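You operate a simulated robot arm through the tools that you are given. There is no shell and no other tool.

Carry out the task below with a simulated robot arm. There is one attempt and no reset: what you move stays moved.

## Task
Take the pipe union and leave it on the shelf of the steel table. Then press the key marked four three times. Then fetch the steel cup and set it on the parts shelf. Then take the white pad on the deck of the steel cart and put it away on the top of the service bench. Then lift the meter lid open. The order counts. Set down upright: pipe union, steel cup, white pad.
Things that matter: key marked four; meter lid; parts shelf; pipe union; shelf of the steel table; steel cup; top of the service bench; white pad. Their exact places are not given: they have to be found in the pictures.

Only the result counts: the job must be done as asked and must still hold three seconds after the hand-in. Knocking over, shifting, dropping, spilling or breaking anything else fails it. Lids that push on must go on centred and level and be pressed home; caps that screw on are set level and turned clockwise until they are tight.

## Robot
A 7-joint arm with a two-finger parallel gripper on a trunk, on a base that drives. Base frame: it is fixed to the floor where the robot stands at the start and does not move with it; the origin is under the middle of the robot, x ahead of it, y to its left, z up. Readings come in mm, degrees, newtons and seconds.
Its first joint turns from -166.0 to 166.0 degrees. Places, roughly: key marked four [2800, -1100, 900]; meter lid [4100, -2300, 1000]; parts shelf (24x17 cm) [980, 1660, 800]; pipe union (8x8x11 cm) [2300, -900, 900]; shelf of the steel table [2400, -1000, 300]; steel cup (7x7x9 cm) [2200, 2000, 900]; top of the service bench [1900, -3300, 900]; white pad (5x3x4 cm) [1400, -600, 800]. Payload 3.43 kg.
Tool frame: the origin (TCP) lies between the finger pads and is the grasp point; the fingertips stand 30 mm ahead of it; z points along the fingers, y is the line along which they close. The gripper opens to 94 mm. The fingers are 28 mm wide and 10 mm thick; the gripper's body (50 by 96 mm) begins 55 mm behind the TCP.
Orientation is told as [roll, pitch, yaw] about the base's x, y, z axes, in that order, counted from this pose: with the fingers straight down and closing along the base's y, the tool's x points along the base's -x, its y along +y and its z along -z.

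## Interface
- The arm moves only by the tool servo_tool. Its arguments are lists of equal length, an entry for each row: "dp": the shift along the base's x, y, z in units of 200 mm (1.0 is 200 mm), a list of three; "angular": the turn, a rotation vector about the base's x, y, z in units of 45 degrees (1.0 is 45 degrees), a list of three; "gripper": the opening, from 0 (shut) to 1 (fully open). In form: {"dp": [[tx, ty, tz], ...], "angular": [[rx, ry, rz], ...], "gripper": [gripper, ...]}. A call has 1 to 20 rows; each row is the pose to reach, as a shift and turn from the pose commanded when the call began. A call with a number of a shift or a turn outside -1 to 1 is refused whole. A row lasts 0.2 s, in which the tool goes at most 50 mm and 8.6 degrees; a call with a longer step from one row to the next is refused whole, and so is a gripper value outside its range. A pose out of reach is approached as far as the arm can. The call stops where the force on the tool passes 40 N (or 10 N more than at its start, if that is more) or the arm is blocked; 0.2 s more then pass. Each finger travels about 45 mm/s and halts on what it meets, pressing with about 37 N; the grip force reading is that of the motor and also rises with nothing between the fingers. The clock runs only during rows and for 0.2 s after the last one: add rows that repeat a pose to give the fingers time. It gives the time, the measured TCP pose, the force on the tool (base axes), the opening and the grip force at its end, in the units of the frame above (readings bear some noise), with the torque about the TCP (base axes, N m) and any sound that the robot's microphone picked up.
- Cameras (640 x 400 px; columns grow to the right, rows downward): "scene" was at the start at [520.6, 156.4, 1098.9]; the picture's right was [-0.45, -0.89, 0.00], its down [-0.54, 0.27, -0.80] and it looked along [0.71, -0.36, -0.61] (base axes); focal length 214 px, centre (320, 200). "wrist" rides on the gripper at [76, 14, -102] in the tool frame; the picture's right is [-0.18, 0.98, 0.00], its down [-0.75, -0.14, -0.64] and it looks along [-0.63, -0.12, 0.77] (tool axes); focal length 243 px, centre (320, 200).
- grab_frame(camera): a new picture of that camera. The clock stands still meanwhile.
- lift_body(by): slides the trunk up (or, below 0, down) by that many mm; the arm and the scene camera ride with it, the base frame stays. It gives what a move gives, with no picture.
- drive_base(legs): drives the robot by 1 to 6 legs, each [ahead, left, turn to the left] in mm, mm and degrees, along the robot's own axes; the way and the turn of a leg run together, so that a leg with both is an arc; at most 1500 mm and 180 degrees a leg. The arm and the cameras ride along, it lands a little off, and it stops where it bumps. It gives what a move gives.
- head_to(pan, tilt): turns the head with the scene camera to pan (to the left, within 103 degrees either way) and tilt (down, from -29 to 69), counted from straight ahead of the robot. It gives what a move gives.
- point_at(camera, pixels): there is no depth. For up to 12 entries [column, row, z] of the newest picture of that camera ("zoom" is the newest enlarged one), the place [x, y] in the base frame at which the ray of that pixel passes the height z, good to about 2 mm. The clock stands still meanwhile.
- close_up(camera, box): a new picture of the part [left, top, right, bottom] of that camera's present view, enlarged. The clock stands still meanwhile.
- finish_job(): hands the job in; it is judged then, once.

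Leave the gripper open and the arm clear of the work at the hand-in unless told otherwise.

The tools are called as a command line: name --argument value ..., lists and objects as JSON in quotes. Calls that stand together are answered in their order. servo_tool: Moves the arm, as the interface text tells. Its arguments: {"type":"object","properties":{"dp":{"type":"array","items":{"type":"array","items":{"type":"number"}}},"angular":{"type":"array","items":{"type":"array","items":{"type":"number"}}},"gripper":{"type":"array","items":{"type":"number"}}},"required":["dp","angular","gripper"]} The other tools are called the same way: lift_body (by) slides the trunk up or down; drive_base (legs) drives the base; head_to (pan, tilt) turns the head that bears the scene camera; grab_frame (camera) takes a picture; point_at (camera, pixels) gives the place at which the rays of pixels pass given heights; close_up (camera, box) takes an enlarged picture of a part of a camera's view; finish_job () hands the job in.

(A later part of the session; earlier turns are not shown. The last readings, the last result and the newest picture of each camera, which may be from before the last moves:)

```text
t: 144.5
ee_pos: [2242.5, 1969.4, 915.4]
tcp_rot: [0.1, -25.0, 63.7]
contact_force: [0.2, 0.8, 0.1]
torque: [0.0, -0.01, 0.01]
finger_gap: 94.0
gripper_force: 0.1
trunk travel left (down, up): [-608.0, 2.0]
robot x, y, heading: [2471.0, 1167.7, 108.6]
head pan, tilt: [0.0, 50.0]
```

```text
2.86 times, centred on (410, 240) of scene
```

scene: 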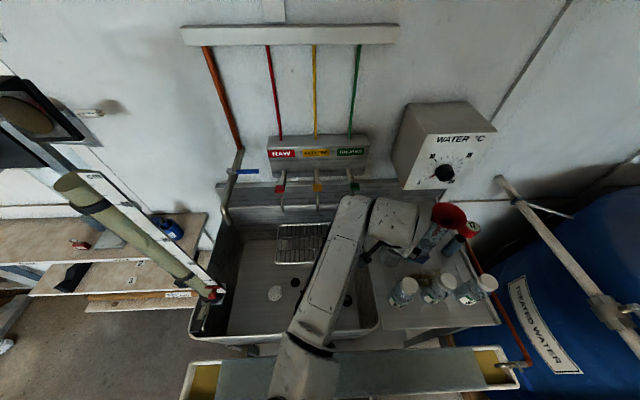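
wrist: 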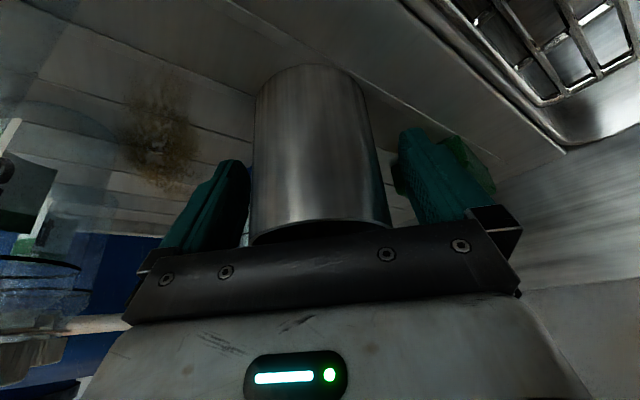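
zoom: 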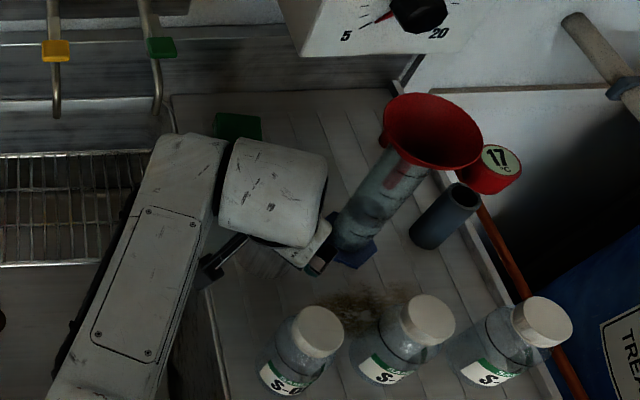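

The cup is centred between the pads. I close the gripper.

servo_tool --dp '[[0, 0, 0], [0, 0, 0], [0, 0, 0], [0, 0, 0], [0, 0, 0], [0, 0, 0]]' --angular '[[0, 0, 0], [0, 0, 0], [0, 0, 0], [0, 0, 0], [0, 0, 0], [0, 0, 0]]' --gripper '[0.6, 0, 0, 0, 0, 0]'

servo_tool --dp '[[0, 0, 0.03], [0, 0, 0.1], [0, 0, 0.2], [0, 0, 0.3], [0, 0, 0.3]]' --angular '[[0, 0, 0], [0, 0, 0], [0, 0, 0], [0, 0, 0], [0, 0, 0]]' --gripper '[0, 0, 0, 0, 0]'

grab_frame --camera "wrist"

grab_frame --camera "scene"

```text
t: 145.9
ee_pos: [2242.6, 1968.6, 915.6]
tcp_rot: [0.1, -25.1, 63.8]
contact_force: [-1.2, 0.5, 3.8]
torque: [0.09, 0.14, -0.01]
finger_gap: 68.3
gripper_force: 37.0
trunk travel left (down, up): [-608.0, 2.0]
robot x, y, heading: [2473.1, 1170.0, 108.4]
head pan, tilt: [0.0, 50.0]
```

```text
t: 147.1
ee_pos: [2241.8, 1968.6, 976.6]
tcp_rot: [0.2, -25.1, 63.6]
contact_force: [0.5, 1.0, -1.1]
torque: [0.01, -0.02, 0.04]
finger_gap: 68.4
gripper_force: 36.9
trunk travel left (down, up): [-608.0, 2.0]
robot x, y, heading: [2475.3, 1170.9, 108.8]
head pan, tilt: [0.0, 50.0]
```

```text
taken
```

wrist: 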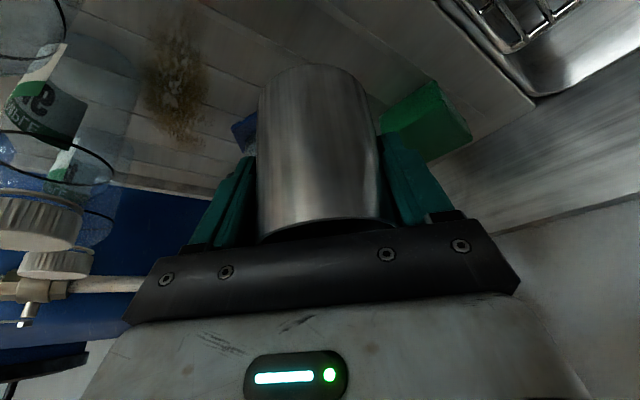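

```text
taken
```

scene: 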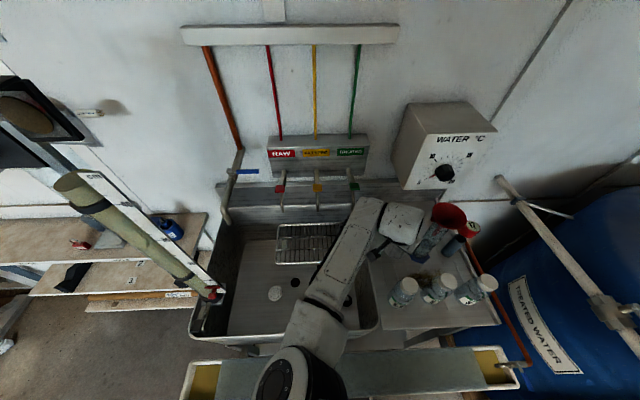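

The cup is held and lifted. S-08 stands between it and me, so I must move it left over the sink before backing away; first I check where the tap spouts end.

point_at --camera "scene" --pixels '[[352, 195, 950], [352, 195, 1000], [318, 207, 950], [318, 207, 1000], [280, 208, 950], [280, 208, 1000], [225, 220, 900], [213, 295, 900], [170, 240, 1100]]'

close_up --camera "scene" --box '[200, 130, 420, 290]'

```text
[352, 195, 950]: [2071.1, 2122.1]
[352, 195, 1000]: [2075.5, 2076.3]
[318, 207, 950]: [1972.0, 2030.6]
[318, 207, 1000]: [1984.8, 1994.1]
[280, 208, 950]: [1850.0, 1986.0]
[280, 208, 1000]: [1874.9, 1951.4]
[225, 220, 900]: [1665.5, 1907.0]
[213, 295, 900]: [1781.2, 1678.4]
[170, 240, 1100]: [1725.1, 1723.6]
```

```text
2.50 times, centred on (310, 210) of scene
```

zoom: 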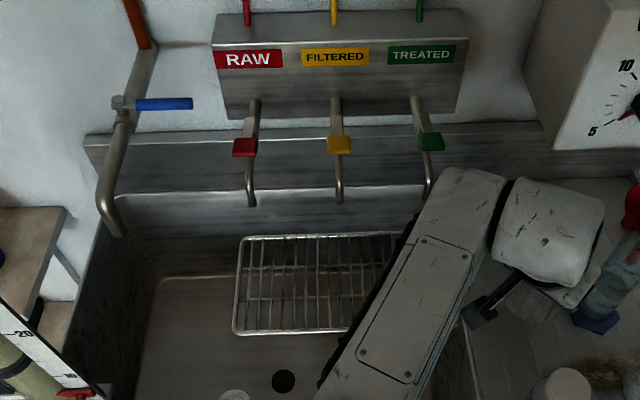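

The spouts end about 150 mm behind the cup's path, so sliding left is clear. I shift the base left 150 mm and then back out 450 mm.

drive_base --legs '[[0, 150, 0], [-450, 0, 0]]'

grab_frame --camera "wrist"

head_to --pan -10 --tilt 35

grab_frame --camera "scene"

head_to --pan 55 --tilt 30

grab_frame --camera "scene"

```text
t: 150.8
ee_pos: [2244.1, 1494.4, 975.5]
tcp_rot: [0.0, -25.1, 63.7]
contact_force: [0.0, 0.9, -1.2]
torque: [-0.01, -0.02, 0.01]
finger_gap: 68.5
gripper_force: 37.2
trunk travel left (down, up): [-608.0, 2.0]
robot x, y, heading: [2475.7, 691.8, 108.9]
head pan, tilt: [0.0, 50.0]
```

```text
taken
```

wrist: 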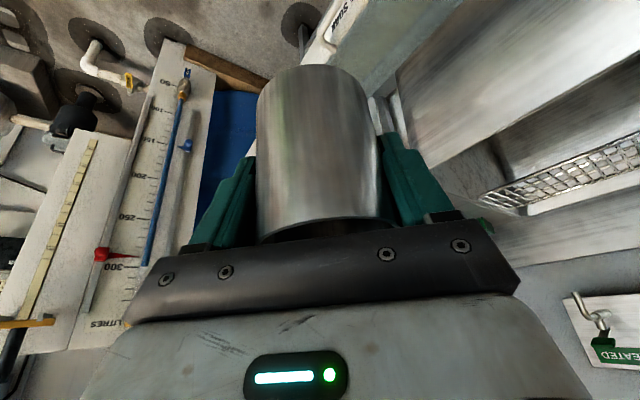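

```text
t: 151.5
ee_pos: [2243.2, 1494.5, 975.1]
tcp_rot: [0.1, -25.1, 63.8]
contact_force: [-0.1, -0.2, -0.7]
torque: [-0.01, 0.01, 0.02]
finger_gap: 68.2
gripper_force: 37.3
trunk travel left (down, up): [-608.0, 2.0]
robot x, y, heading: [2473.3, 696.2, 108.6]
head pan, tilt: [-10.0, 35.0]
```

```text
taken
```

scene: 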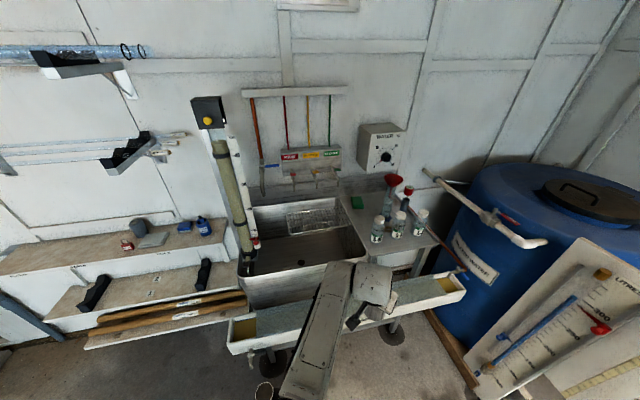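

```text
t: 152.9
ee_pos: [2243.7, 1494.2, 975.4]
tcp_rot: [0.2, -25.1, 63.7]
contact_force: [-0.3, 0.1, -0.5]
torque: [0.0, 0.01, 0.0]
finger_gap: 68.3
gripper_force: 37.3
trunk travel left (down, up): [-608.0, 2.0]
robot x, y, heading: [2478.8, 695.0, 108.6]
head pan, tilt: [55.0, 30.0]
```

```text
taken
```

scene: 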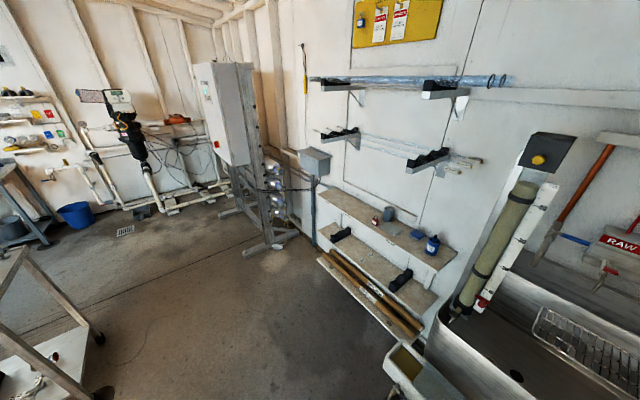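

The cup is out safely and the bottles still stand. I zoom on the wall shelves to find which section is the parts shelf.

close_up --camera "scene" --box '[300, 170, 470, 300]'

head_to --pan 35 --tilt 35

grab_frame --camera "scene"

close_up --camera "scene" --box '[60, 190, 280, 330]'

```text
3.08 times, centred on (385, 235) of scene
```

zoom: 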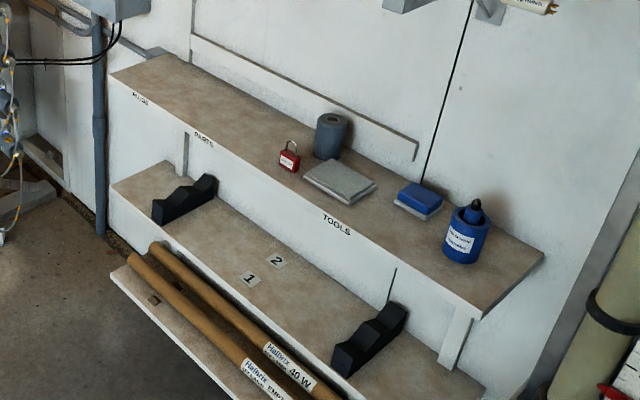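

```text
t: 153.7
ee_pos: [2244.2, 1494.4, 974.8]
tcp_rot: [0.2, -25.1, 63.7]
contact_force: [0.6, 0.4, -1.2]
torque: [-0.03, 0.0, 0.0]
finger_gap: 68.5
gripper_force: 36.5
trunk travel left (down, up): [-608.0, 2.0]
robot x, y, heading: [2476.0, 694.5, 108.7]
head pan, tilt: [35.0, 35.0]
```

```text
taken
```

scene: 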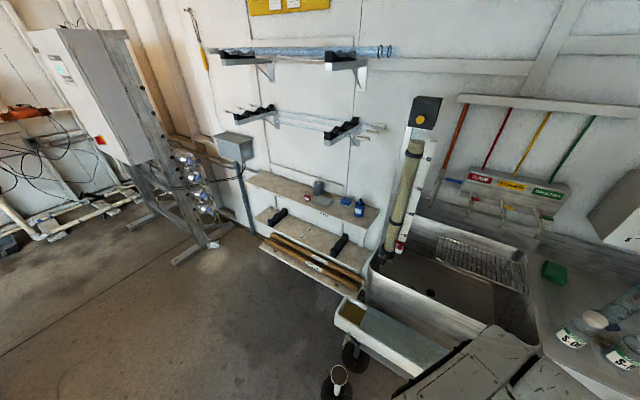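

```text
2.86 times, centred on (170, 260) of scene
```

zoom: 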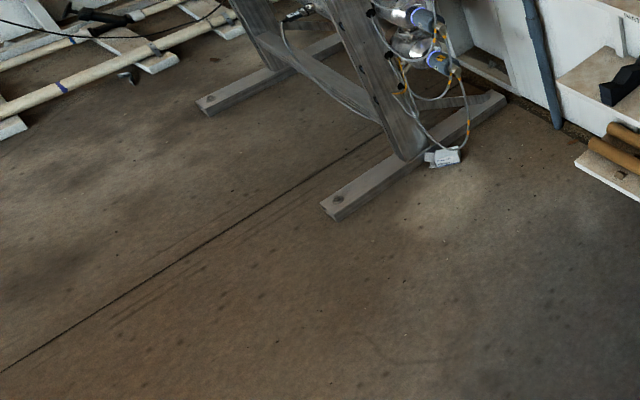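

The shelf's front edge bears labels, with "PARTS" as the second one. I zoom in tighter to read them and locate the section.

head_to --pan 50 --tilt 35

grab_frame --camera "scene"

close_up --camera "scene" --box '[290, 160, 400, 240]'

```text
t: 154.5
ee_pos: [2243.6, 1493.5, 975.2]
tcp_rot: [0.1, -25.2, 63.7]
contact_force: [0.2, -0.2, -1.6]
torque: [0.0, 0.01, 0.01]
finger_gap: 68.2
gripper_force: 37.4
trunk travel left (down, up): [-608.0, 2.0]
robot x, y, heading: [2474.2, 695.5, 108.4]
head pan, tilt: [50.0, 35.0]
```

```text
taken
```

scene: 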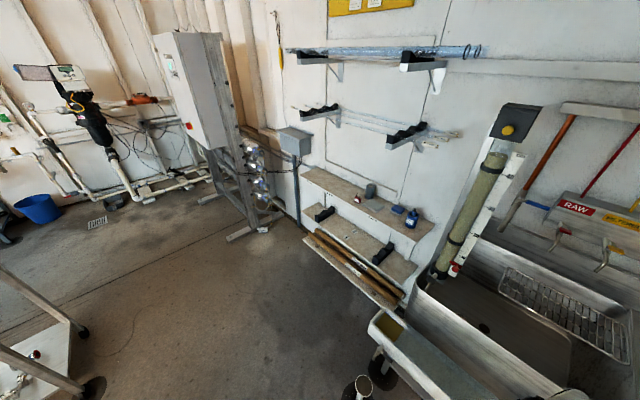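

```text
5.00 times, centred on (345, 200) of scene
```

zoom: 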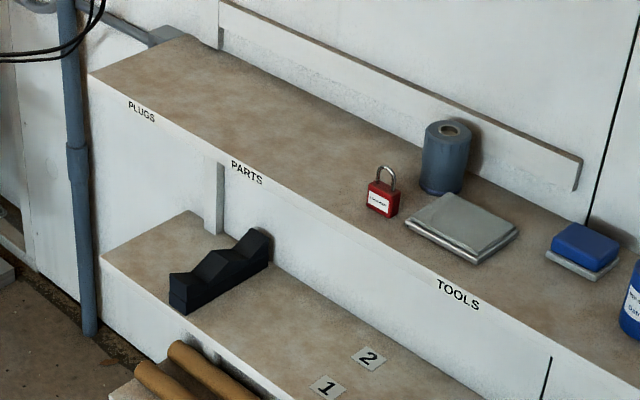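

The labels read PLUGS, PARTS and TOOLS. I locate them and the shelf ends.

point_at --camera "zoom" --pixels '[[140, 105, 800], [246, 162, 800], [458, 283, 800], [90, 75, 800], [185, 35, 800], [383, 210, 800], [445, 190, 800], [440, 245, 800], [246, 162, 780], [246, 162, 820]]'

point_at --camera "scene" --pixels '[[433, 234, 800], [418, 240, 800], [240, 232, 0], [200, 200, 0], [300, 240, 0], [405, 300, 300], [305, 237, 300]]'

```text
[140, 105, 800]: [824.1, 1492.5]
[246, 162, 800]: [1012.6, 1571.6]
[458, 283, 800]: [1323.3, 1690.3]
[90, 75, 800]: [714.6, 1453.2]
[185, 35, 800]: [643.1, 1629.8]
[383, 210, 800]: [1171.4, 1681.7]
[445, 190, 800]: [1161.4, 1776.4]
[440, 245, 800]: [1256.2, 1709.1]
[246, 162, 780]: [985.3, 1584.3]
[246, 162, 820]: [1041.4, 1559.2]
```

```text
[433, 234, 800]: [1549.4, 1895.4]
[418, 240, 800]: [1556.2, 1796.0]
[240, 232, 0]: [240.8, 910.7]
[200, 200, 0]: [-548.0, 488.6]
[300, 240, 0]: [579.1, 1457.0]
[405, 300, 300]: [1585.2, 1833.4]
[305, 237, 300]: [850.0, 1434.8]
```

The PARTS section is centred at about (980,1660) and is empty. I need to know how far the bracket above it protrudes, so I zoom on it.

close_up --camera "scene" --box '[270, 80, 470, 200]'

point_at --camera "scene" --pixels '[[302, 116, 1100], [302, 116, 1150], [302, 116, 1200], [388, 145, 1100], [388, 145, 1150], [388, 145, 1200], [337, 120, 1150]]'

```text
3.20 times, centred on (370, 140) of scene
```

zoom: 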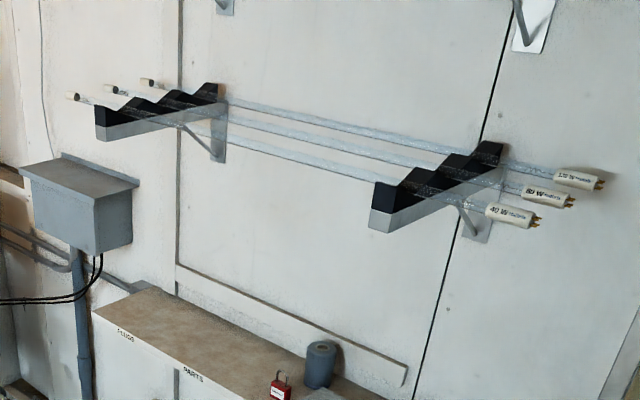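

```text
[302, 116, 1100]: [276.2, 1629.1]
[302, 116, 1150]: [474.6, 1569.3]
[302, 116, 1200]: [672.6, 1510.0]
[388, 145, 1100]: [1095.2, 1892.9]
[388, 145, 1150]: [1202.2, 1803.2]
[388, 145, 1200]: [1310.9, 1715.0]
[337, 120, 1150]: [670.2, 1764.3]
```

Glass lamp tubes hang on brackets about 400 mm above the parts shelf, so I must keep the wrist low and leaning back. I now drive in legs clear of the cart and the measuring tube, to stand off in front of the PARTS section.

drive_base --legs '[[0, 700, 0], [310, 342, 0], [0, 0, 3.7]]'

head_to --pan 0 --tilt 30

grab_frame --camera "scene"

grab_frame --camera "wrist"

```text
t: 161.1
ee_pos: [1104.9, 1435.2, 975.4]
tcp_rot: [0.2, -25.0, 67.6]
contact_force: [0.5, 0.5, -1.6]
torque: [-0.01, 0.0, 0.0]
finger_gap: 68.9
gripper_force: 36.6
trunk travel left (down, up): [-608.0, 2.0]
robot x, y, heading: [1386.5, 653.3, 112.4]
head pan, tilt: [50.0, 35.0]
```

```text
t: 162.3
ee_pos: [1105.0, 1436.7, 975.2]
tcp_rot: [0.1, -25.2, 67.6]
contact_force: [0.6, -0.1, -1.0]
torque: [0.03, 0.03, 0.03]
finger_gap: 68.6
gripper_force: 36.9
trunk travel left (down, up): [-608.0, 2.0]
robot x, y, heading: [1387.1, 656.6, 112.4]
head pan, tilt: [0.0, 30.0]
```

```text
taken
```

scene: 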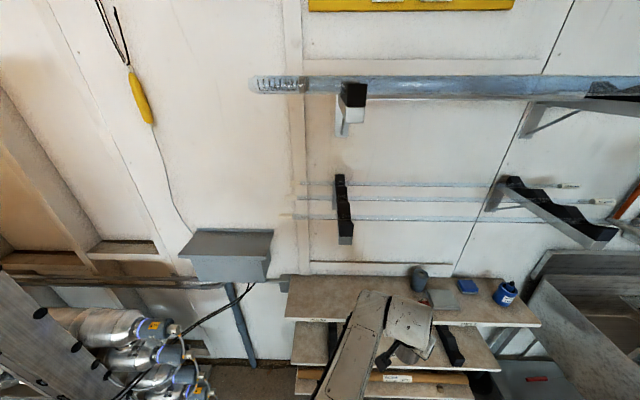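

```text
taken
```

wrist: 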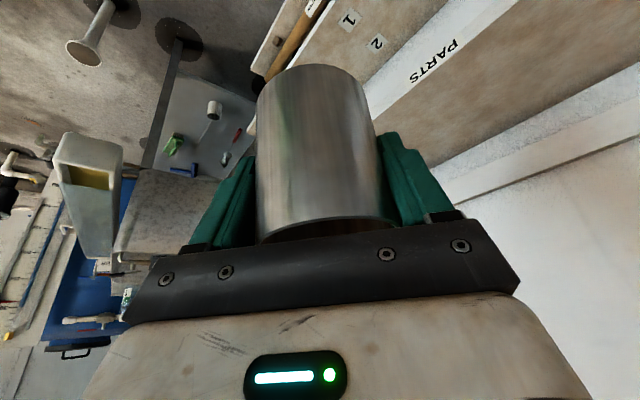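

I triangulate the bracket tips over the shelf using this second view.

point_at --camera "scene" --pixels '[[345, 243, 1150], [345, 243, 1200], [345, 243, 1250], [603, 240, 1150], [603, 240, 1200], [603, 240, 1250], [305, 319, 800], [318, 321, 800], [540, 325, 800], [286, 318, 800], [300, 276, 800]]'

```text
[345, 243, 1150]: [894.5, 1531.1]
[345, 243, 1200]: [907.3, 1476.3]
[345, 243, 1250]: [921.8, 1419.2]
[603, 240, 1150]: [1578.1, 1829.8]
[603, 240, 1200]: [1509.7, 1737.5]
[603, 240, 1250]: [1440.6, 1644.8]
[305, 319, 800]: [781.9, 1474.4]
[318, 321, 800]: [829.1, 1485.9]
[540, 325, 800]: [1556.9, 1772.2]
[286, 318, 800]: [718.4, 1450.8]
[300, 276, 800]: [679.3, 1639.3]
```

The bracket tips reach 115 mm beyond the shelf's front edge at z about 1258. I lower the trunk so the forearm stays low, then raise the cup with the arm to 915 while turning the tool so it leans straight back.

lift_body --by -180

servo_tool --dp '[[0, 0, 0.1], [0, 0, 0.2], [0, 0, 0.3], [0, 0, 0.4], [0, 0, 0.5], [0, 0, 0.6], [0, 0, 0.6]]' --angular '[[0, 0, 0.16], [0, 0, 0.33], [0, 0, 0.5], [0, 0, 0.66], [0, 0, 0.83], [0, 0, 0.99], [0, 0, 0.99]]' --gripper '[0, 0, 0, 0, 0, 0, 0]'

grab_frame --camera "scene"

grab_frame --camera "wrist"

```text
t: 164.3
ee_pos: [1104.2, 1436.1, 796.1]
tcp_rot: [0.0, -25.0, 67.6]
contact_force: [-0.1, -0.3, -0.7]
torque: [0.05, -0.02, -0.03]
finger_gap: 68.4
gripper_force: 36.6
trunk travel left (down, up): [-428.0, 182.0]
robot x, y, heading: [1388.5, 656.4, 112.5]
head pan, tilt: [0.0, 30.0]
```

```text
t: 165.9
ee_pos: [1105.5, 1434.6, 914.9]
tcp_rot: [0.1, -25.0, 112.2]
contact_force: [-0.4, 0.0, -0.5]
torque: [-0.03, -0.01, 0.01]
finger_gap: 68.2
gripper_force: 36.8
trunk travel left (down, up): [-428.0, 182.0]
robot x, y, heading: [1388.7, 654.1, 112.4]
head pan, tilt: [0.0, 30.0]
```

```text
taken
```

scene: 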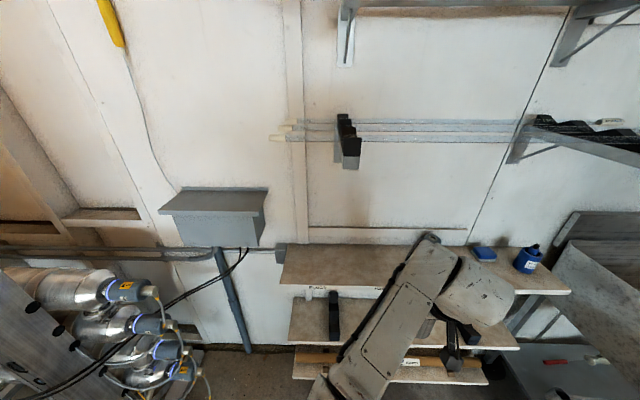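

```text
taken
```

wrist: 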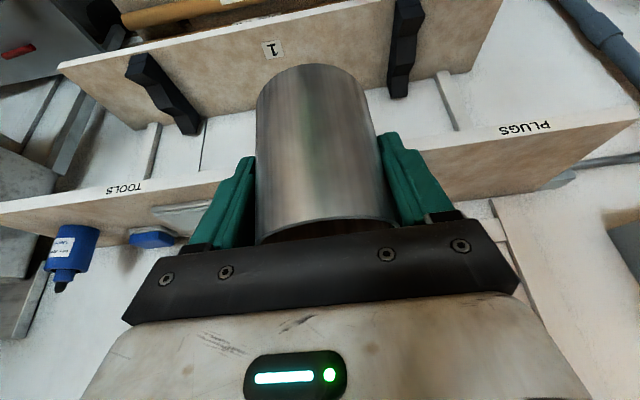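

The cup is upright and leaning geometry is right. I lower the trunk by 35 mm more, and drive ahead 180 mm with 31 mm to the left, keeping the cup's base about 18 mm above the shelf.

lift_body --by -30

drive_base --legs '[[120, 31, 0]]'

grab_frame --camera "wrist"

grab_frame --camera "scene"

```text
t: 166.7
ee_pos: [1105.0, 1435.9, 885.6]
tcp_rot: [0.1, -25.1, 112.0]
contact_force: [-0.6, 0.4, -0.3]
torque: [0.01, 0.02, -0.01]
finger_gap: 68.2
gripper_force: 37.1
trunk travel left (down, up): [-398.0, 212.0]
robot x, y, heading: [1390.0, 655.5, 112.5]
head pan, tilt: [0.0, 30.0]
```

```text
t: 167.9
ee_pos: [1028.1, 1538.0, 884.7]
tcp_rot: [0.1, -25.1, 112.2]
contact_force: [0.9, 0.5, -0.6]
torque: [0.0, 0.04, 0.03]
finger_gap: 68.3
gripper_force: 37.2
trunk travel left (down, up): [-398.0, 212.0]
robot x, y, heading: [1312.1, 757.9, 112.5]
head pan, tilt: [0.0, 30.0]
```

```text
taken
```

wrist: 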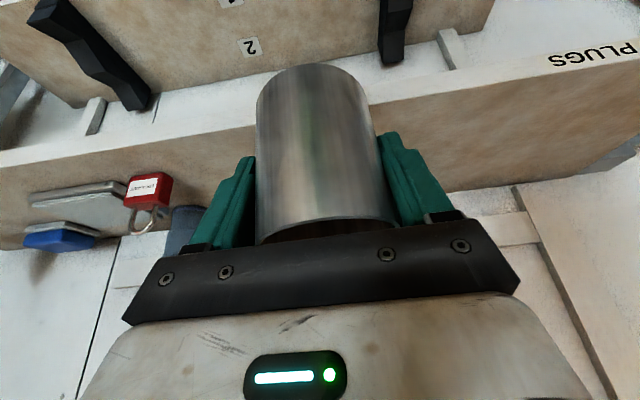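

```text
taken
```

scene: 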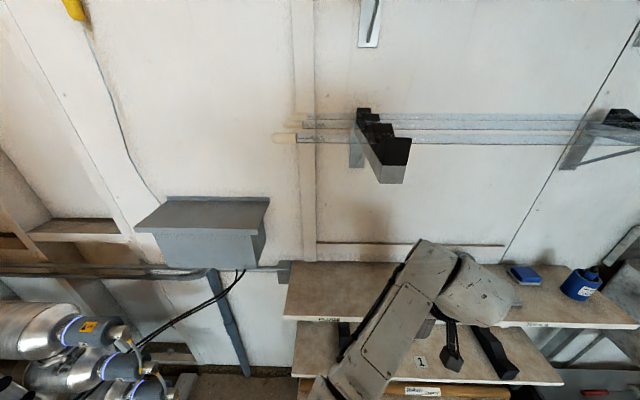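

The cup is in front of the shelf, aligned with the PARTS section and 40 mm short of the edge. I drive ahead 60 mm more.

drive_base --legs '[[60, 0, 0]]'

grab_frame --camera "wrist"

grab_frame --camera "scene"

```text
t: 168.9
ee_pos: [1005.0, 1593.4, 884.6]
tcp_rot: [0.1, -25.1, 112.2]
contact_force: [0.3, -0.9, -1.1]
torque: [-0.01, 0.01, -0.01]
finger_gap: 68.4
gripper_force: 37.0
trunk travel left (down, up): [-398.0, 212.0]
robot x, y, heading: [1290.4, 812.7, 112.6]
head pan, tilt: [0.0, 30.0]
```

```text
taken
```

wrist: 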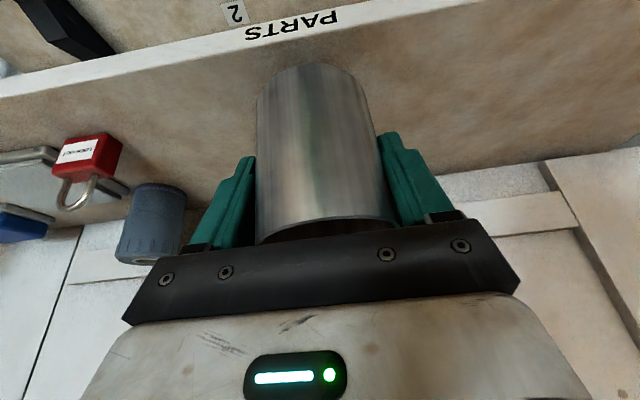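

```text
taken
```

scene: 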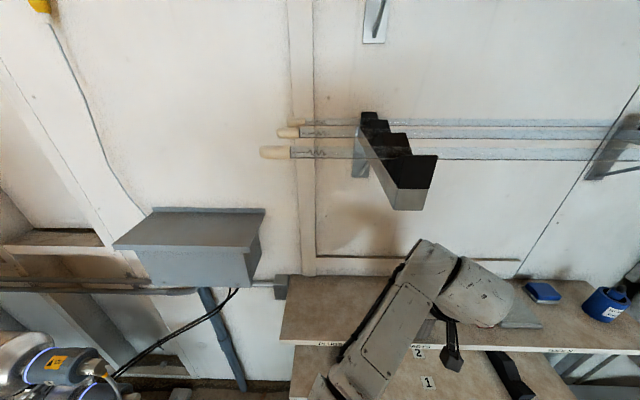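

The cup is over the PARTS section. I move 45 mm further in, then lower gently to near the shelf.

servo_tool --dp '[[-0.043, 0.104, 0], [-0.085, 0.208, 0], [-0.085, 0.208, -0.04], [-0.085, 0.208, -0.08], [-0.085, 0.208, -0.095], [-0.085, 0.208, -0.095]]' --angular '[[0, 0, 0], [0, 0, 0], [0, 0, 0], [0, 0, 0], [0, 0, 0], [0, 0, 0]]' --gripper '[0, 0, 0, 0, 0, 0]'

grab_frame --camera "wrist"

grab_frame --camera "scene"

```text
t: 170.3
ee_pos: [987.7, 1634.6, 865.4]
tcp_rot: [0.1, -25.1, 112.2]
contact_force: [0.5, 0.8, -0.6]
torque: [-0.01, -0.02, 0.0]
finger_gap: 68.5
gripper_force: 36.7
trunk travel left (down, up): [-398.0, 212.0]
robot x, y, heading: [1289.4, 813.6, 112.6]
head pan, tilt: [0.0, 30.0]
```

```text
taken
```

wrist: 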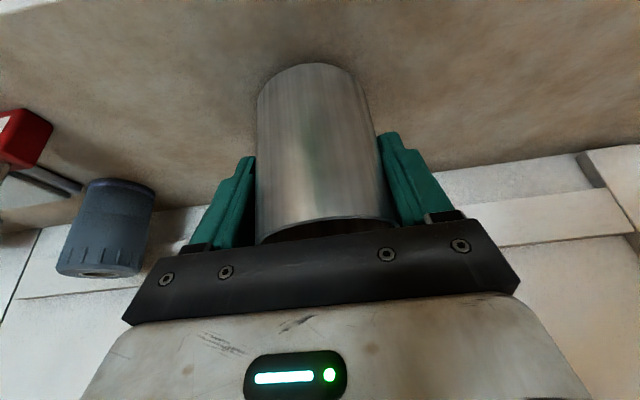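

```text
taken
```

scene: 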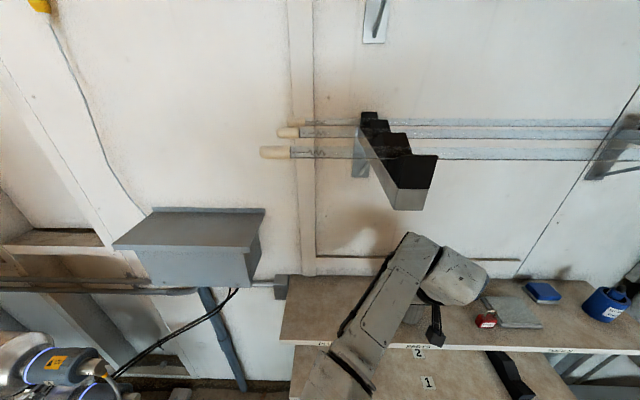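

No contact yet at z 865. I lower in 1.5 mm steps.

servo_tool --dp '[[0, 0, -0.008], [0, 0, -0.016], [0, 0, -0.024]]' --angular '[[0, 0, 0], [0, 0, 0], [0, 0, 0]]' --gripper '[0, 0, 0]'

```text
t: 171.1
ee_pos: [988.1, 1636.1, 862.4]
tcp_rot: [0.1, -25.1, 112.3]
contact_force: [-0.8, 0.3, -1.2]
torque: [-0.03, 0.01, 0.02]
finger_gap: 68.5
gripper_force: 37.4
trunk travel left (down, up): [-398.0, 212.0]
robot x, y, heading: [1287.5, 810.8, 112.6]
head pan, tilt: [0.0, 30.0]
```

Still no contact at 862 (commanded about 860.6). I lower further in 1 mm steps.

servo_tool --dp '[[0, 0, -0.006], [0, 0, -0.012], [0, 0, -0.018]]' --angular '[[0, 0, 0], [0, 0, 0], [0, 0, 0]]' --gripper '[0, 0, 0]'

```text
t: 171.9
ee_pos: [987.0, 1634.3, 856.8]
tcp_rot: [0.2, -25.1, 112.2]
contact_force: [0.1, 0.0, -1.6]
torque: [-0.01, 0.01, -0.02]
finger_gap: 68.3
gripper_force: 36.9
trunk travel left (down, up): [-398.0, 212.0]
robot x, y, heading: [1288.7, 814.3, 112.4]
head pan, tilt: [0.0, 30.0]
```

servo_tool --dp '[[0, 0, -0.006], [0, 0, -0.012], [0, 0, -0.018]]' --angular '[[0, 0, 0], [0, 0, 0], [0, 0, 0]]' --gripper '[0, 0, 0]'

close_up --camera "scene" --box '[360, 260, 520, 380]'

grab_frame --camera "wrist"

```text
t: 172.7
ee_pos: [988.5, 1635.9, 855.2]
tcp_rot: [0.1, -25.3, 112.0]
contact_force: [3.0, -2.4, 16.7]
torque: [-0.44, 0.34, 0.07]
finger_gap: 68.2
gripper_force: 36.9
trunk travel left (down, up): [-398.0, 212.0]
robot x, y, heading: [1285.9, 811.0, 112.3]
head pan, tilt: [0.0, 30.0]
```

```text
3.33 times, centred on (440, 320) of scene
```

zoom: 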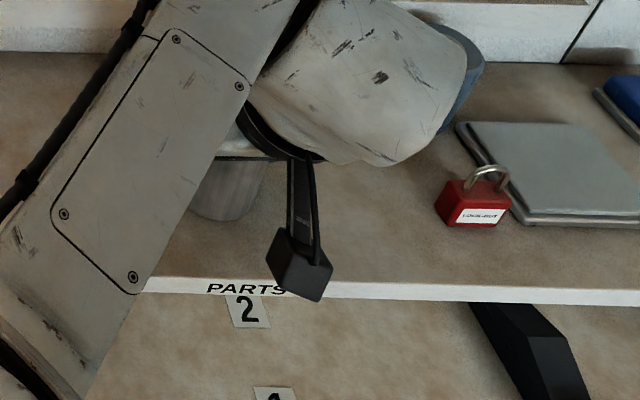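

```text
taken
```

wrist: 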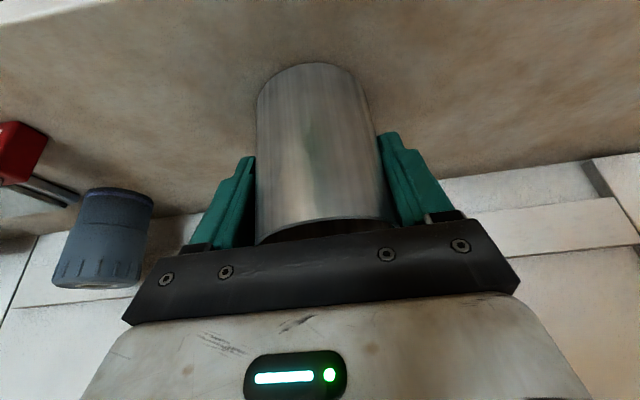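

The cup rests on the shelf (17 N). I ease up 1.5 mm and open the gripper.

servo_tool --dp '[[0, 0, 0.008], [0, 0, 0.008], [0, 0, 0.008], [0, 0, 0.008], [0, 0, 0.008], [0, 0, 0.008]]' --angular '[[0, 0, 0], [0, 0, 0], [0, 0, 0], [0, 0, 0], [0, 0, 0], [0, 0, 0]]' --gripper '[0, 0.85, 1, 1, 1, 1]'

grab_frame --camera "wrist"

```text
t: 174.1
ee_pos: [987.8, 1635.1, 855.9]
tcp_rot: [0.2, -25.2, 112.3]
contact_force: [0.2, 0.0, 0.9]
torque: [-0.01, 0.01, 0.0]
finger_gap: 93.9
gripper_force: 0.1
trunk travel left (down, up): [-398.0, 212.0]
robot x, y, heading: [1289.5, 810.6, 112.4]
head pan, tilt: [0.0, 30.0]
```

```text
taken
```

wrist: 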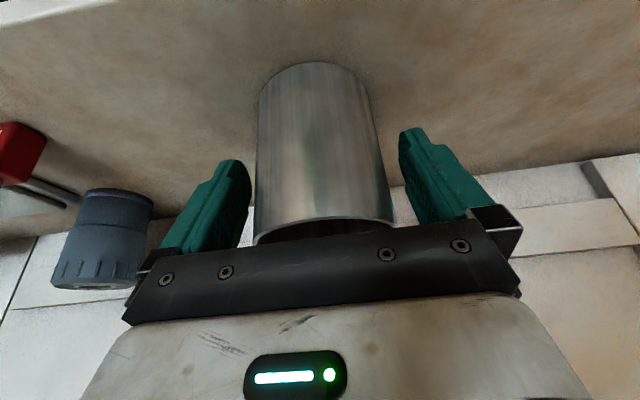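

The cup stands free. I withdraw horizontally straight back between the fingers' clearance, then look.

servo_tool --dp '[[0.03, -0.075, 0], [0.06, -0.15, 0.01], [0.11, -0.27, 0.03], [0.17, -0.42, 0.06], [0.246, -0.602, 0.1], [0.246, -0.602, 0.1]]' --angular '[[0, 0, 0], [0, 0, 0], [0, 0, 0], [0, 0, 0], [0, 0, 0], [0, 0, 0]]' --gripper '[1, 1, 1, 1, 1, 1]'

grab_frame --camera "wrist"

drive_base --legs '[[-250, 0, 0]]'

grab_frame --camera "scene"

```text
t: 175.5
ee_pos: [1036.7, 1513.8, 875.8]
tcp_rot: [0.1, -25.1, 112.2]
contact_force: [-0.3, 0.9, 0.0]
torque: [0.0, 0.0, 0.0]
finger_gap: 94.0
gripper_force: 0.1
trunk travel left (down, up): [-398.0, 212.0]
robot x, y, heading: [1288.1, 812.9, 112.3]
head pan, tilt: [0.0, 30.0]
```

```text
taken
```

wrist: 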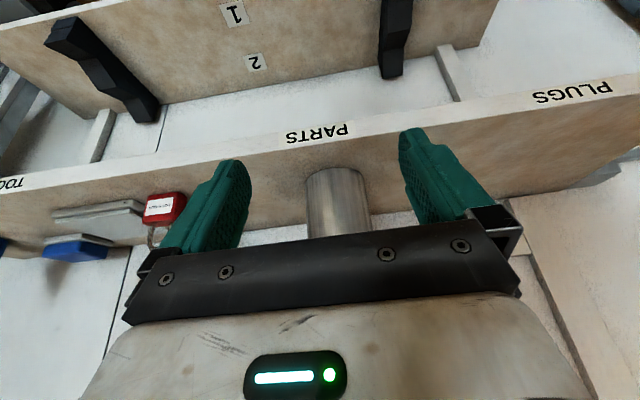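

```text
t: 177.3
ee_pos: [1131.9, 1284.5, 875.4]
tcp_rot: [0.0, -25.0, 112.2]
contact_force: [-0.2, 0.0, -0.1]
torque: [0.02, -0.03, -0.01]
finger_gap: 94.1
gripper_force: 0.1
trunk travel left (down, up): [-398.0, 212.0]
robot x, y, heading: [1390.2, 582.0, 112.9]
head pan, tilt: [0.0, 30.0]
```

```text
taken
```

scene: 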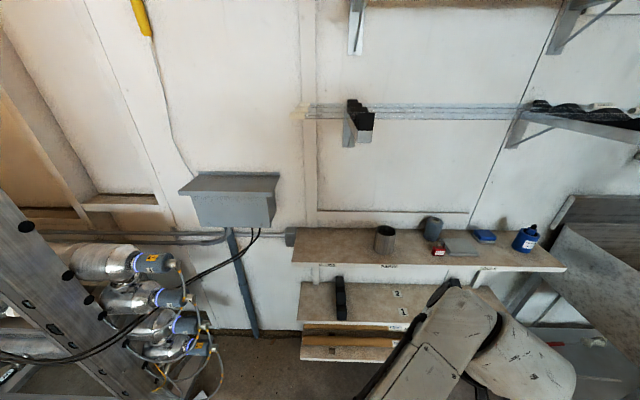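

The steel cup stands upright on the PARTS section. Now the white pad on the cart: I retract the arm, turn right, and plan to go round the cart's near end to its other side.

servo_tool --dp '[[0.08, -0.19, 0], [0.16, -0.38, 0], [0.24, -0.57, 0.05], [0.32, -0.76, 0.1], [0.41, -0.967, 0.15], [0.41, -0.967, 0.2]]' --angular '[[0, 0, 0], [0, 0, 0], [0, 0, 0], [0, 0, 0], [0, 0, 0], [0, 0, 0]]' --gripper '[1, 1, 1, 1, 1, 1]'

drive_base --legs '[[0, 0, -88]]'

head_to --pan -80 --tilt 30

grab_frame --camera "scene"

```text
t: 178.7
ee_pos: [1208.0, 1162.0, 872.7]
tcp_rot: [0.1, -24.9, 112.3]
contact_force: [-0.7, 1.1, 0.5]
torque: [0.01, 0.01, 0.0]
finger_gap: 94.1
gripper_force: 0.1
out of reach, approached as far as the arm can: row 4, 5, 6
trunk travel left (down, up): [-398.0, 212.0]
robot x, y, heading: [1386.7, 581.7, 112.4]
head pan, tilt: [0.0, 30.0]
```

```text
t: 182.8
ee_pos: [1957.4, 785.8, 873.6]
tcp_rot: [0.1, -25.0, 24.5]
contact_force: [0.3, -0.4, -0.9]
torque: [-0.03, -0.01, 0.01]
finger_gap: 94.2
gripper_force: 0.1
trunk travel left (down, up): [-398.0, 212.0]
robot x, y, heading: [1380.7, 584.0, 24.8]
head pan, tilt: [0.0, 30.0]
```

```text
t: 184.4
ee_pos: [1957.1, 785.7, 872.7]
tcp_rot: [0.2, -24.9, 24.7]
contact_force: [0.3, 0.0, 0.9]
torque: [-0.01, -0.01, 0.01]
finger_gap: 93.9
gripper_force: 0.0
trunk travel left (down, up): [-398.0, 212.0]
robot x, y, heading: [1384.9, 583.6, 25.0]
head pan, tilt: [-80.0, 30.0]
```

```text
taken
```

scene: 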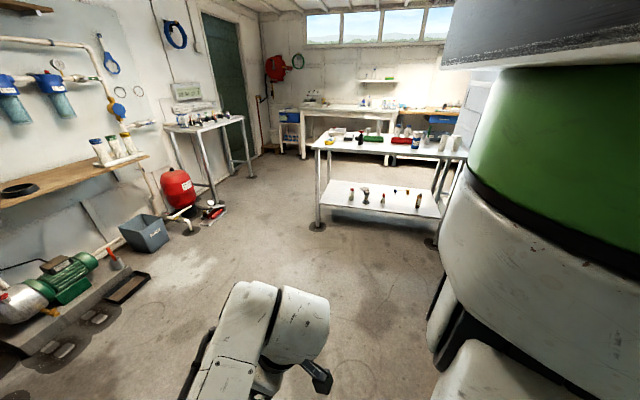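

The floor is clear. I drive backward in legs around the cart's near end toward its other side.

drive_base --legs '[[-630, 146, 0], [-580, -60, 0]]'

head_to --pan -60 --tilt 35

grab_frame --camera "scene"

```text
t: 190.9
ee_pos: [824.0, 353.7, 872.4]
tcp_rot: [0.2, -25.1, 24.2]
contact_force: [-0.3, -0.1, -0.2]
torque: [0.02, 0.0, 0.01]
finger_gap: 94.0
gripper_force: 0.0
trunk travel left (down, up): [-398.0, 212.0]
robot x, y, heading: [252.7, 156.7, 24.6]
head pan, tilt: [-80.0, 30.0]
```

```text
t: 191.7
ee_pos: [822.6, 355.5, 874.5]
tcp_rot: [0.1, -24.9, 24.3]
contact_force: [-0.2, 0.1, 0.2]
torque: [-0.05, 0.0, 0.03]
finger_gap: 94.0
gripper_force: 0.1
trunk travel left (down, up): [-398.0, 212.0]
robot x, y, heading: [249.7, 151.9, 24.7]
head pan, tilt: [-60.0, 35.0]
```

```text
taken
```

scene: 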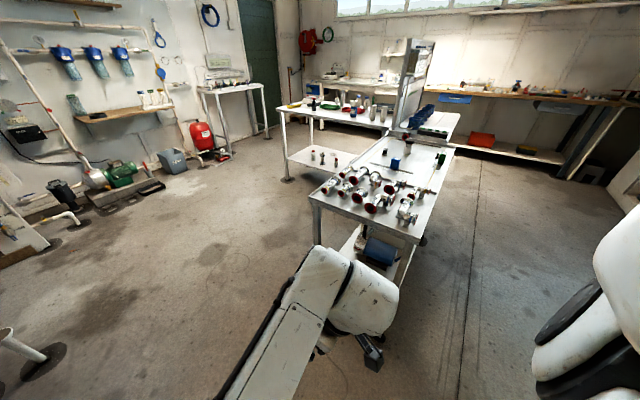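

I back up slightly and slide to the right past the cart's near corner, keeping the gripper about 100 mm clear of it.

drive_base --legs '[[-185, 5, 0], [-150, -734, 0], [0, 0, -5]]'

head_to --pan -20 --tilt 30

grab_frame --camera "scene"

```text
t: 197.4
ee_pos: [833.6, -492.3, 872.4]
tcp_rot: [0.2, -25.0, 19.4]
contact_force: [-0.8, 0.1, -0.4]
torque: [0.02, -0.01, 0.0]
finger_gap: 94.1
gripper_force: 0.1
trunk travel left (down, up): [-398.0, 212.0]
robot x, y, heading: [250.9, -644.5, 19.7]
head pan, tilt: [-60.0, 35.0]
```

```text
t: 198.4
ee_pos: [834.9, -491.9, 873.8]
tcp_rot: [0.2, -25.0, 19.4]
contact_force: [-0.5, -0.1, 0.5]
torque: [0.01, -0.02, -0.01]
finger_gap: 93.9
gripper_force: 0.1
trunk travel left (down, up): [-398.0, 212.0]
robot x, y, heading: [249.3, -640.8, 19.8]
head pan, tilt: [-20.0, 30.0]
```

```text
taken
```

scene: 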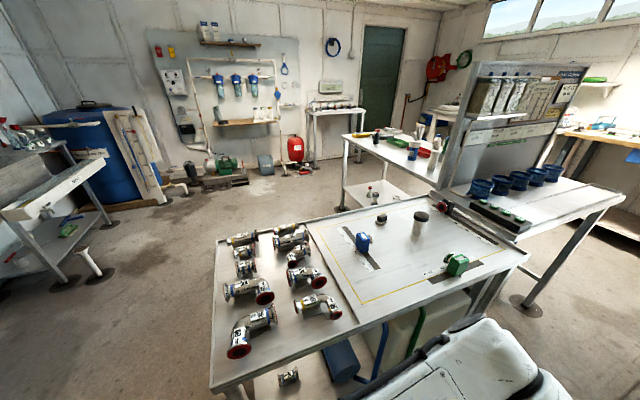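

I see the cart's deck. I zoom on the small things between the blue block and the jar to identify the white pad.

close_up --camera "scene" --box '[330, 190, 490, 300]'

close_up --camera "scene" --box '[360, 205, 400, 235]'

```text
3.64 times, centred on (410, 245) of scene
```

zoom: 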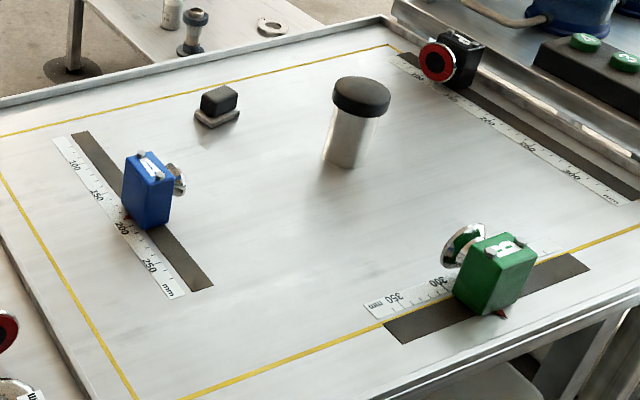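

```text
13.33 times, centred on (380, 220) of scene
```

zoom: 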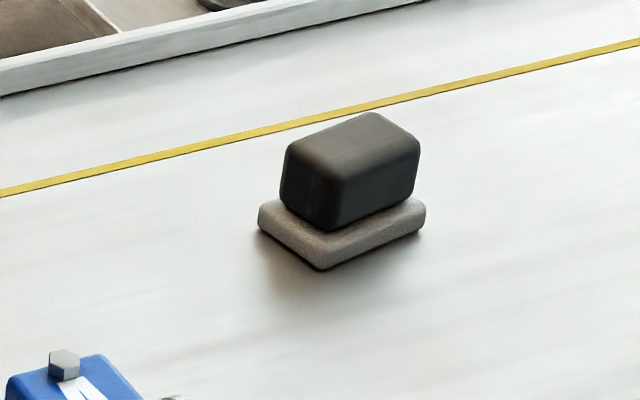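

The white pad is the small light pad with a dark handle block at scene (380,221). I locate it and the deck edges.

point_at --camera "scene" --pixels '[[381.5, 224, 780], [381.5, 224, 800], [381.5, 224, 820], [381.5, 224, 840], [211, 392, 800], [528, 255, 800], [388, 195, 800], [365, 250, 800], [455, 275, 800], [415, 235, 800], [262, 345, 800]]'

grab_frame --camera "wrist"

```text
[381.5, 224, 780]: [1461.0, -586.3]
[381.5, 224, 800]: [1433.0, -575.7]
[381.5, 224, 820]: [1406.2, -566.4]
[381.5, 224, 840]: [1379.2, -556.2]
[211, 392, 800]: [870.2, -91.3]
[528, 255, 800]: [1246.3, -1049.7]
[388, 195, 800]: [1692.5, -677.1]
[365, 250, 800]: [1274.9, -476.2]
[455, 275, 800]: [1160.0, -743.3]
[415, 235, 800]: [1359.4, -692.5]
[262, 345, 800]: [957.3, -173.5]
```

```text
taken
```

wrist: 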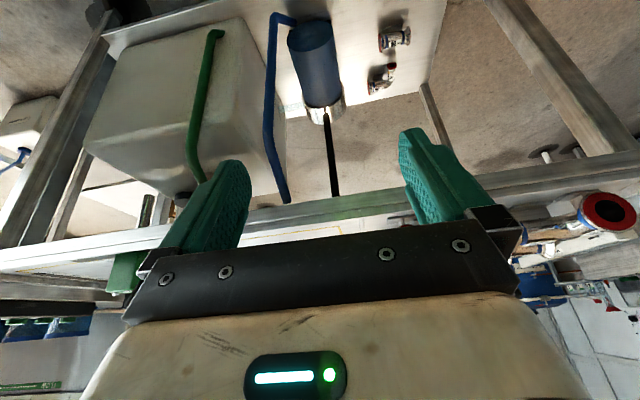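

I work out the pad's orientation from its base corners.

point_at --camera "scene" --pixels '[[375.35, 221.9, 800], [380.15, 225.25, 800], [387.9, 220.9, 800], [375.35, 221.9, 815], [380.15, 225.25, 815], [387.9, 220.9, 815]]'

```text
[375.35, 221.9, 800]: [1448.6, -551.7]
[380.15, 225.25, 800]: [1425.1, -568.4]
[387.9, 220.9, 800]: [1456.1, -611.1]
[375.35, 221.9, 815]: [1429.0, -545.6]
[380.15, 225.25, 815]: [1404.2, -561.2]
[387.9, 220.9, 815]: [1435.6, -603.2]
```

The pad is about 53×29 mm with its long side at -54 degrees. Leaning straight back would bring the wrist camera onto the jar, so I test a grip across the short side, with the tool turned about -74 degrees so that it leans left. I raise the trunk first.

lift_body --by 150

servo_tool --dp '[[0, 0, 0], [0, 0, 0], [0, 0, 0], [0, 0, 0], [0, 0, 0], [0, 0, 0]]' --angular '[[0, 0, -0.16], [0, 0, -0.33], [0, 0, -0.5], [0, 0, -0.66], [0, 0, -0.82], [0, 0, -0.82]]' --gripper '[1, 1, 1, 1, 1, 1]'

servo_tool --dp '[[0, 0, 0], [0, 0, 0], [0, 0, 0], [0, 0, 0], [0, 0, 0], [0, 0, 0]]' --angular '[[0, 0, -0.16], [0, 0, -0.33], [0, 0, -0.5], [0, 0, -0.66], [0, 0, -0.82], [0, 0, -0.82]]' --gripper '[1, 1, 1, 1, 1, 1]'

grab_frame --camera "scene"

```text
t: 200.2
ee_pos: [834.1, -492.6, 1025.0]
tcp_rot: [0.1, -25.0, 19.4]
contact_force: [1.0, -0.5, 0.1]
torque: [0.02, 0.04, -0.02]
finger_gap: 93.8
gripper_force: 0.1
trunk travel left (down, up): [-548.0, 62.0]
robot x, y, heading: [248.5, -642.3, 19.6]
head pan, tilt: [-20.0, 30.0]
```

```text
t: 201.6
ee_pos: [833.9, -491.1, 1024.4]
tcp_rot: [0.2, -25.1, -17.6]
contact_force: [-0.4, 0.0, -0.8]
torque: [-0.01, 0.02, 0.04]
finger_gap: 94.1
gripper_force: 0.1
trunk travel left (down, up): [-548.0, 62.0]
robot x, y, heading: [247.1, -643.9, 19.9]
head pan, tilt: [-20.0, 30.0]
```

```text
t: 203.0
ee_pos: [834.9, -493.1, 1024.2]
tcp_rot: [0.2, -25.1, -54.5]
contact_force: [0.4, -1.6, -0.1]
torque: [-0.01, 0.0, -0.01]
finger_gap: 93.8
gripper_force: 0.0
trunk travel left (down, up): [-548.0, 62.0]
robot x, y, heading: [248.2, -640.0, 20.0]
head pan, tilt: [-20.0, 30.0]
```

```text
taken
```

scene: 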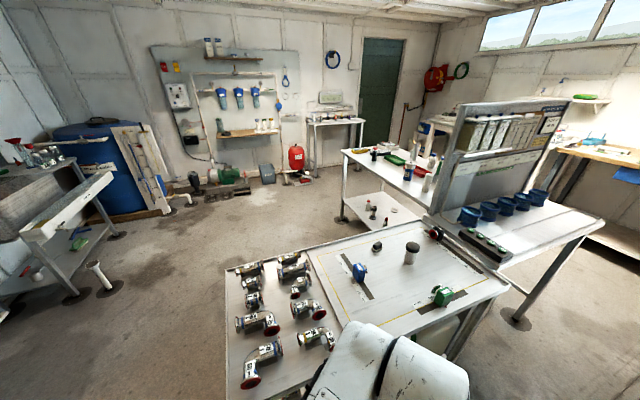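

The turn is feasible. I drive ahead 340 mm and 280 mm to the right so that the pad is within comfortable reach.

drive_base --legs '[[0, -280, 0], [340, 0, 0]]'

head_to --pan -15 --tilt 45

grab_frame --camera "scene"

grab_frame --camera "wrist"

```text
t: 206.8
ee_pos: [1250.2, -639.9, 1023.7]
tcp_rot: [0.2, -25.1, -54.4]
contact_force: [0.2, -0.6, 0.1]
torque: [0.0, 0.02, -0.02]
finger_gap: 93.8
gripper_force: 0.1
trunk travel left (down, up): [-548.0, 62.0]
robot x, y, heading: [660.2, -790.2, 19.7]
head pan, tilt: [-20.0, 30.0]
```

```text
t: 207.6
ee_pos: [1250.2, -639.5, 1024.0]
tcp_rot: [0.2, -25.1, -54.6]
contact_force: [0.2, 0.0, -0.1]
torque: [0.02, -0.01, -0.01]
finger_gap: 93.8
gripper_force: 0.1
trunk travel left (down, up): [-548.0, 62.0]
robot x, y, heading: [658.6, -785.2, 19.7]
head pan, tilt: [-15.0, 45.0]
```

```text
taken
```

scene: 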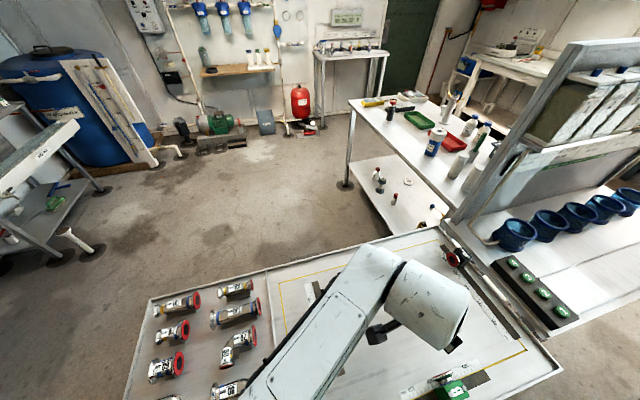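

```text
taken
```

wrist: 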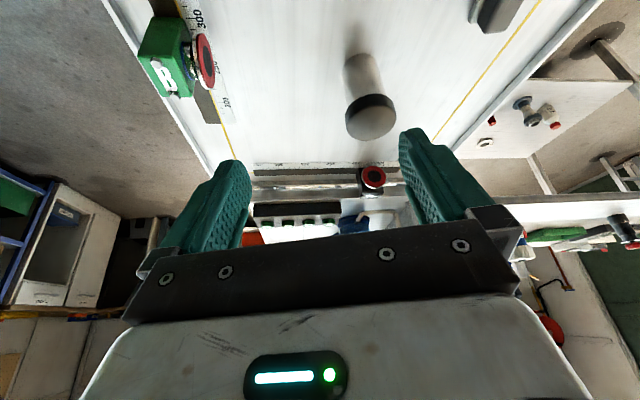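

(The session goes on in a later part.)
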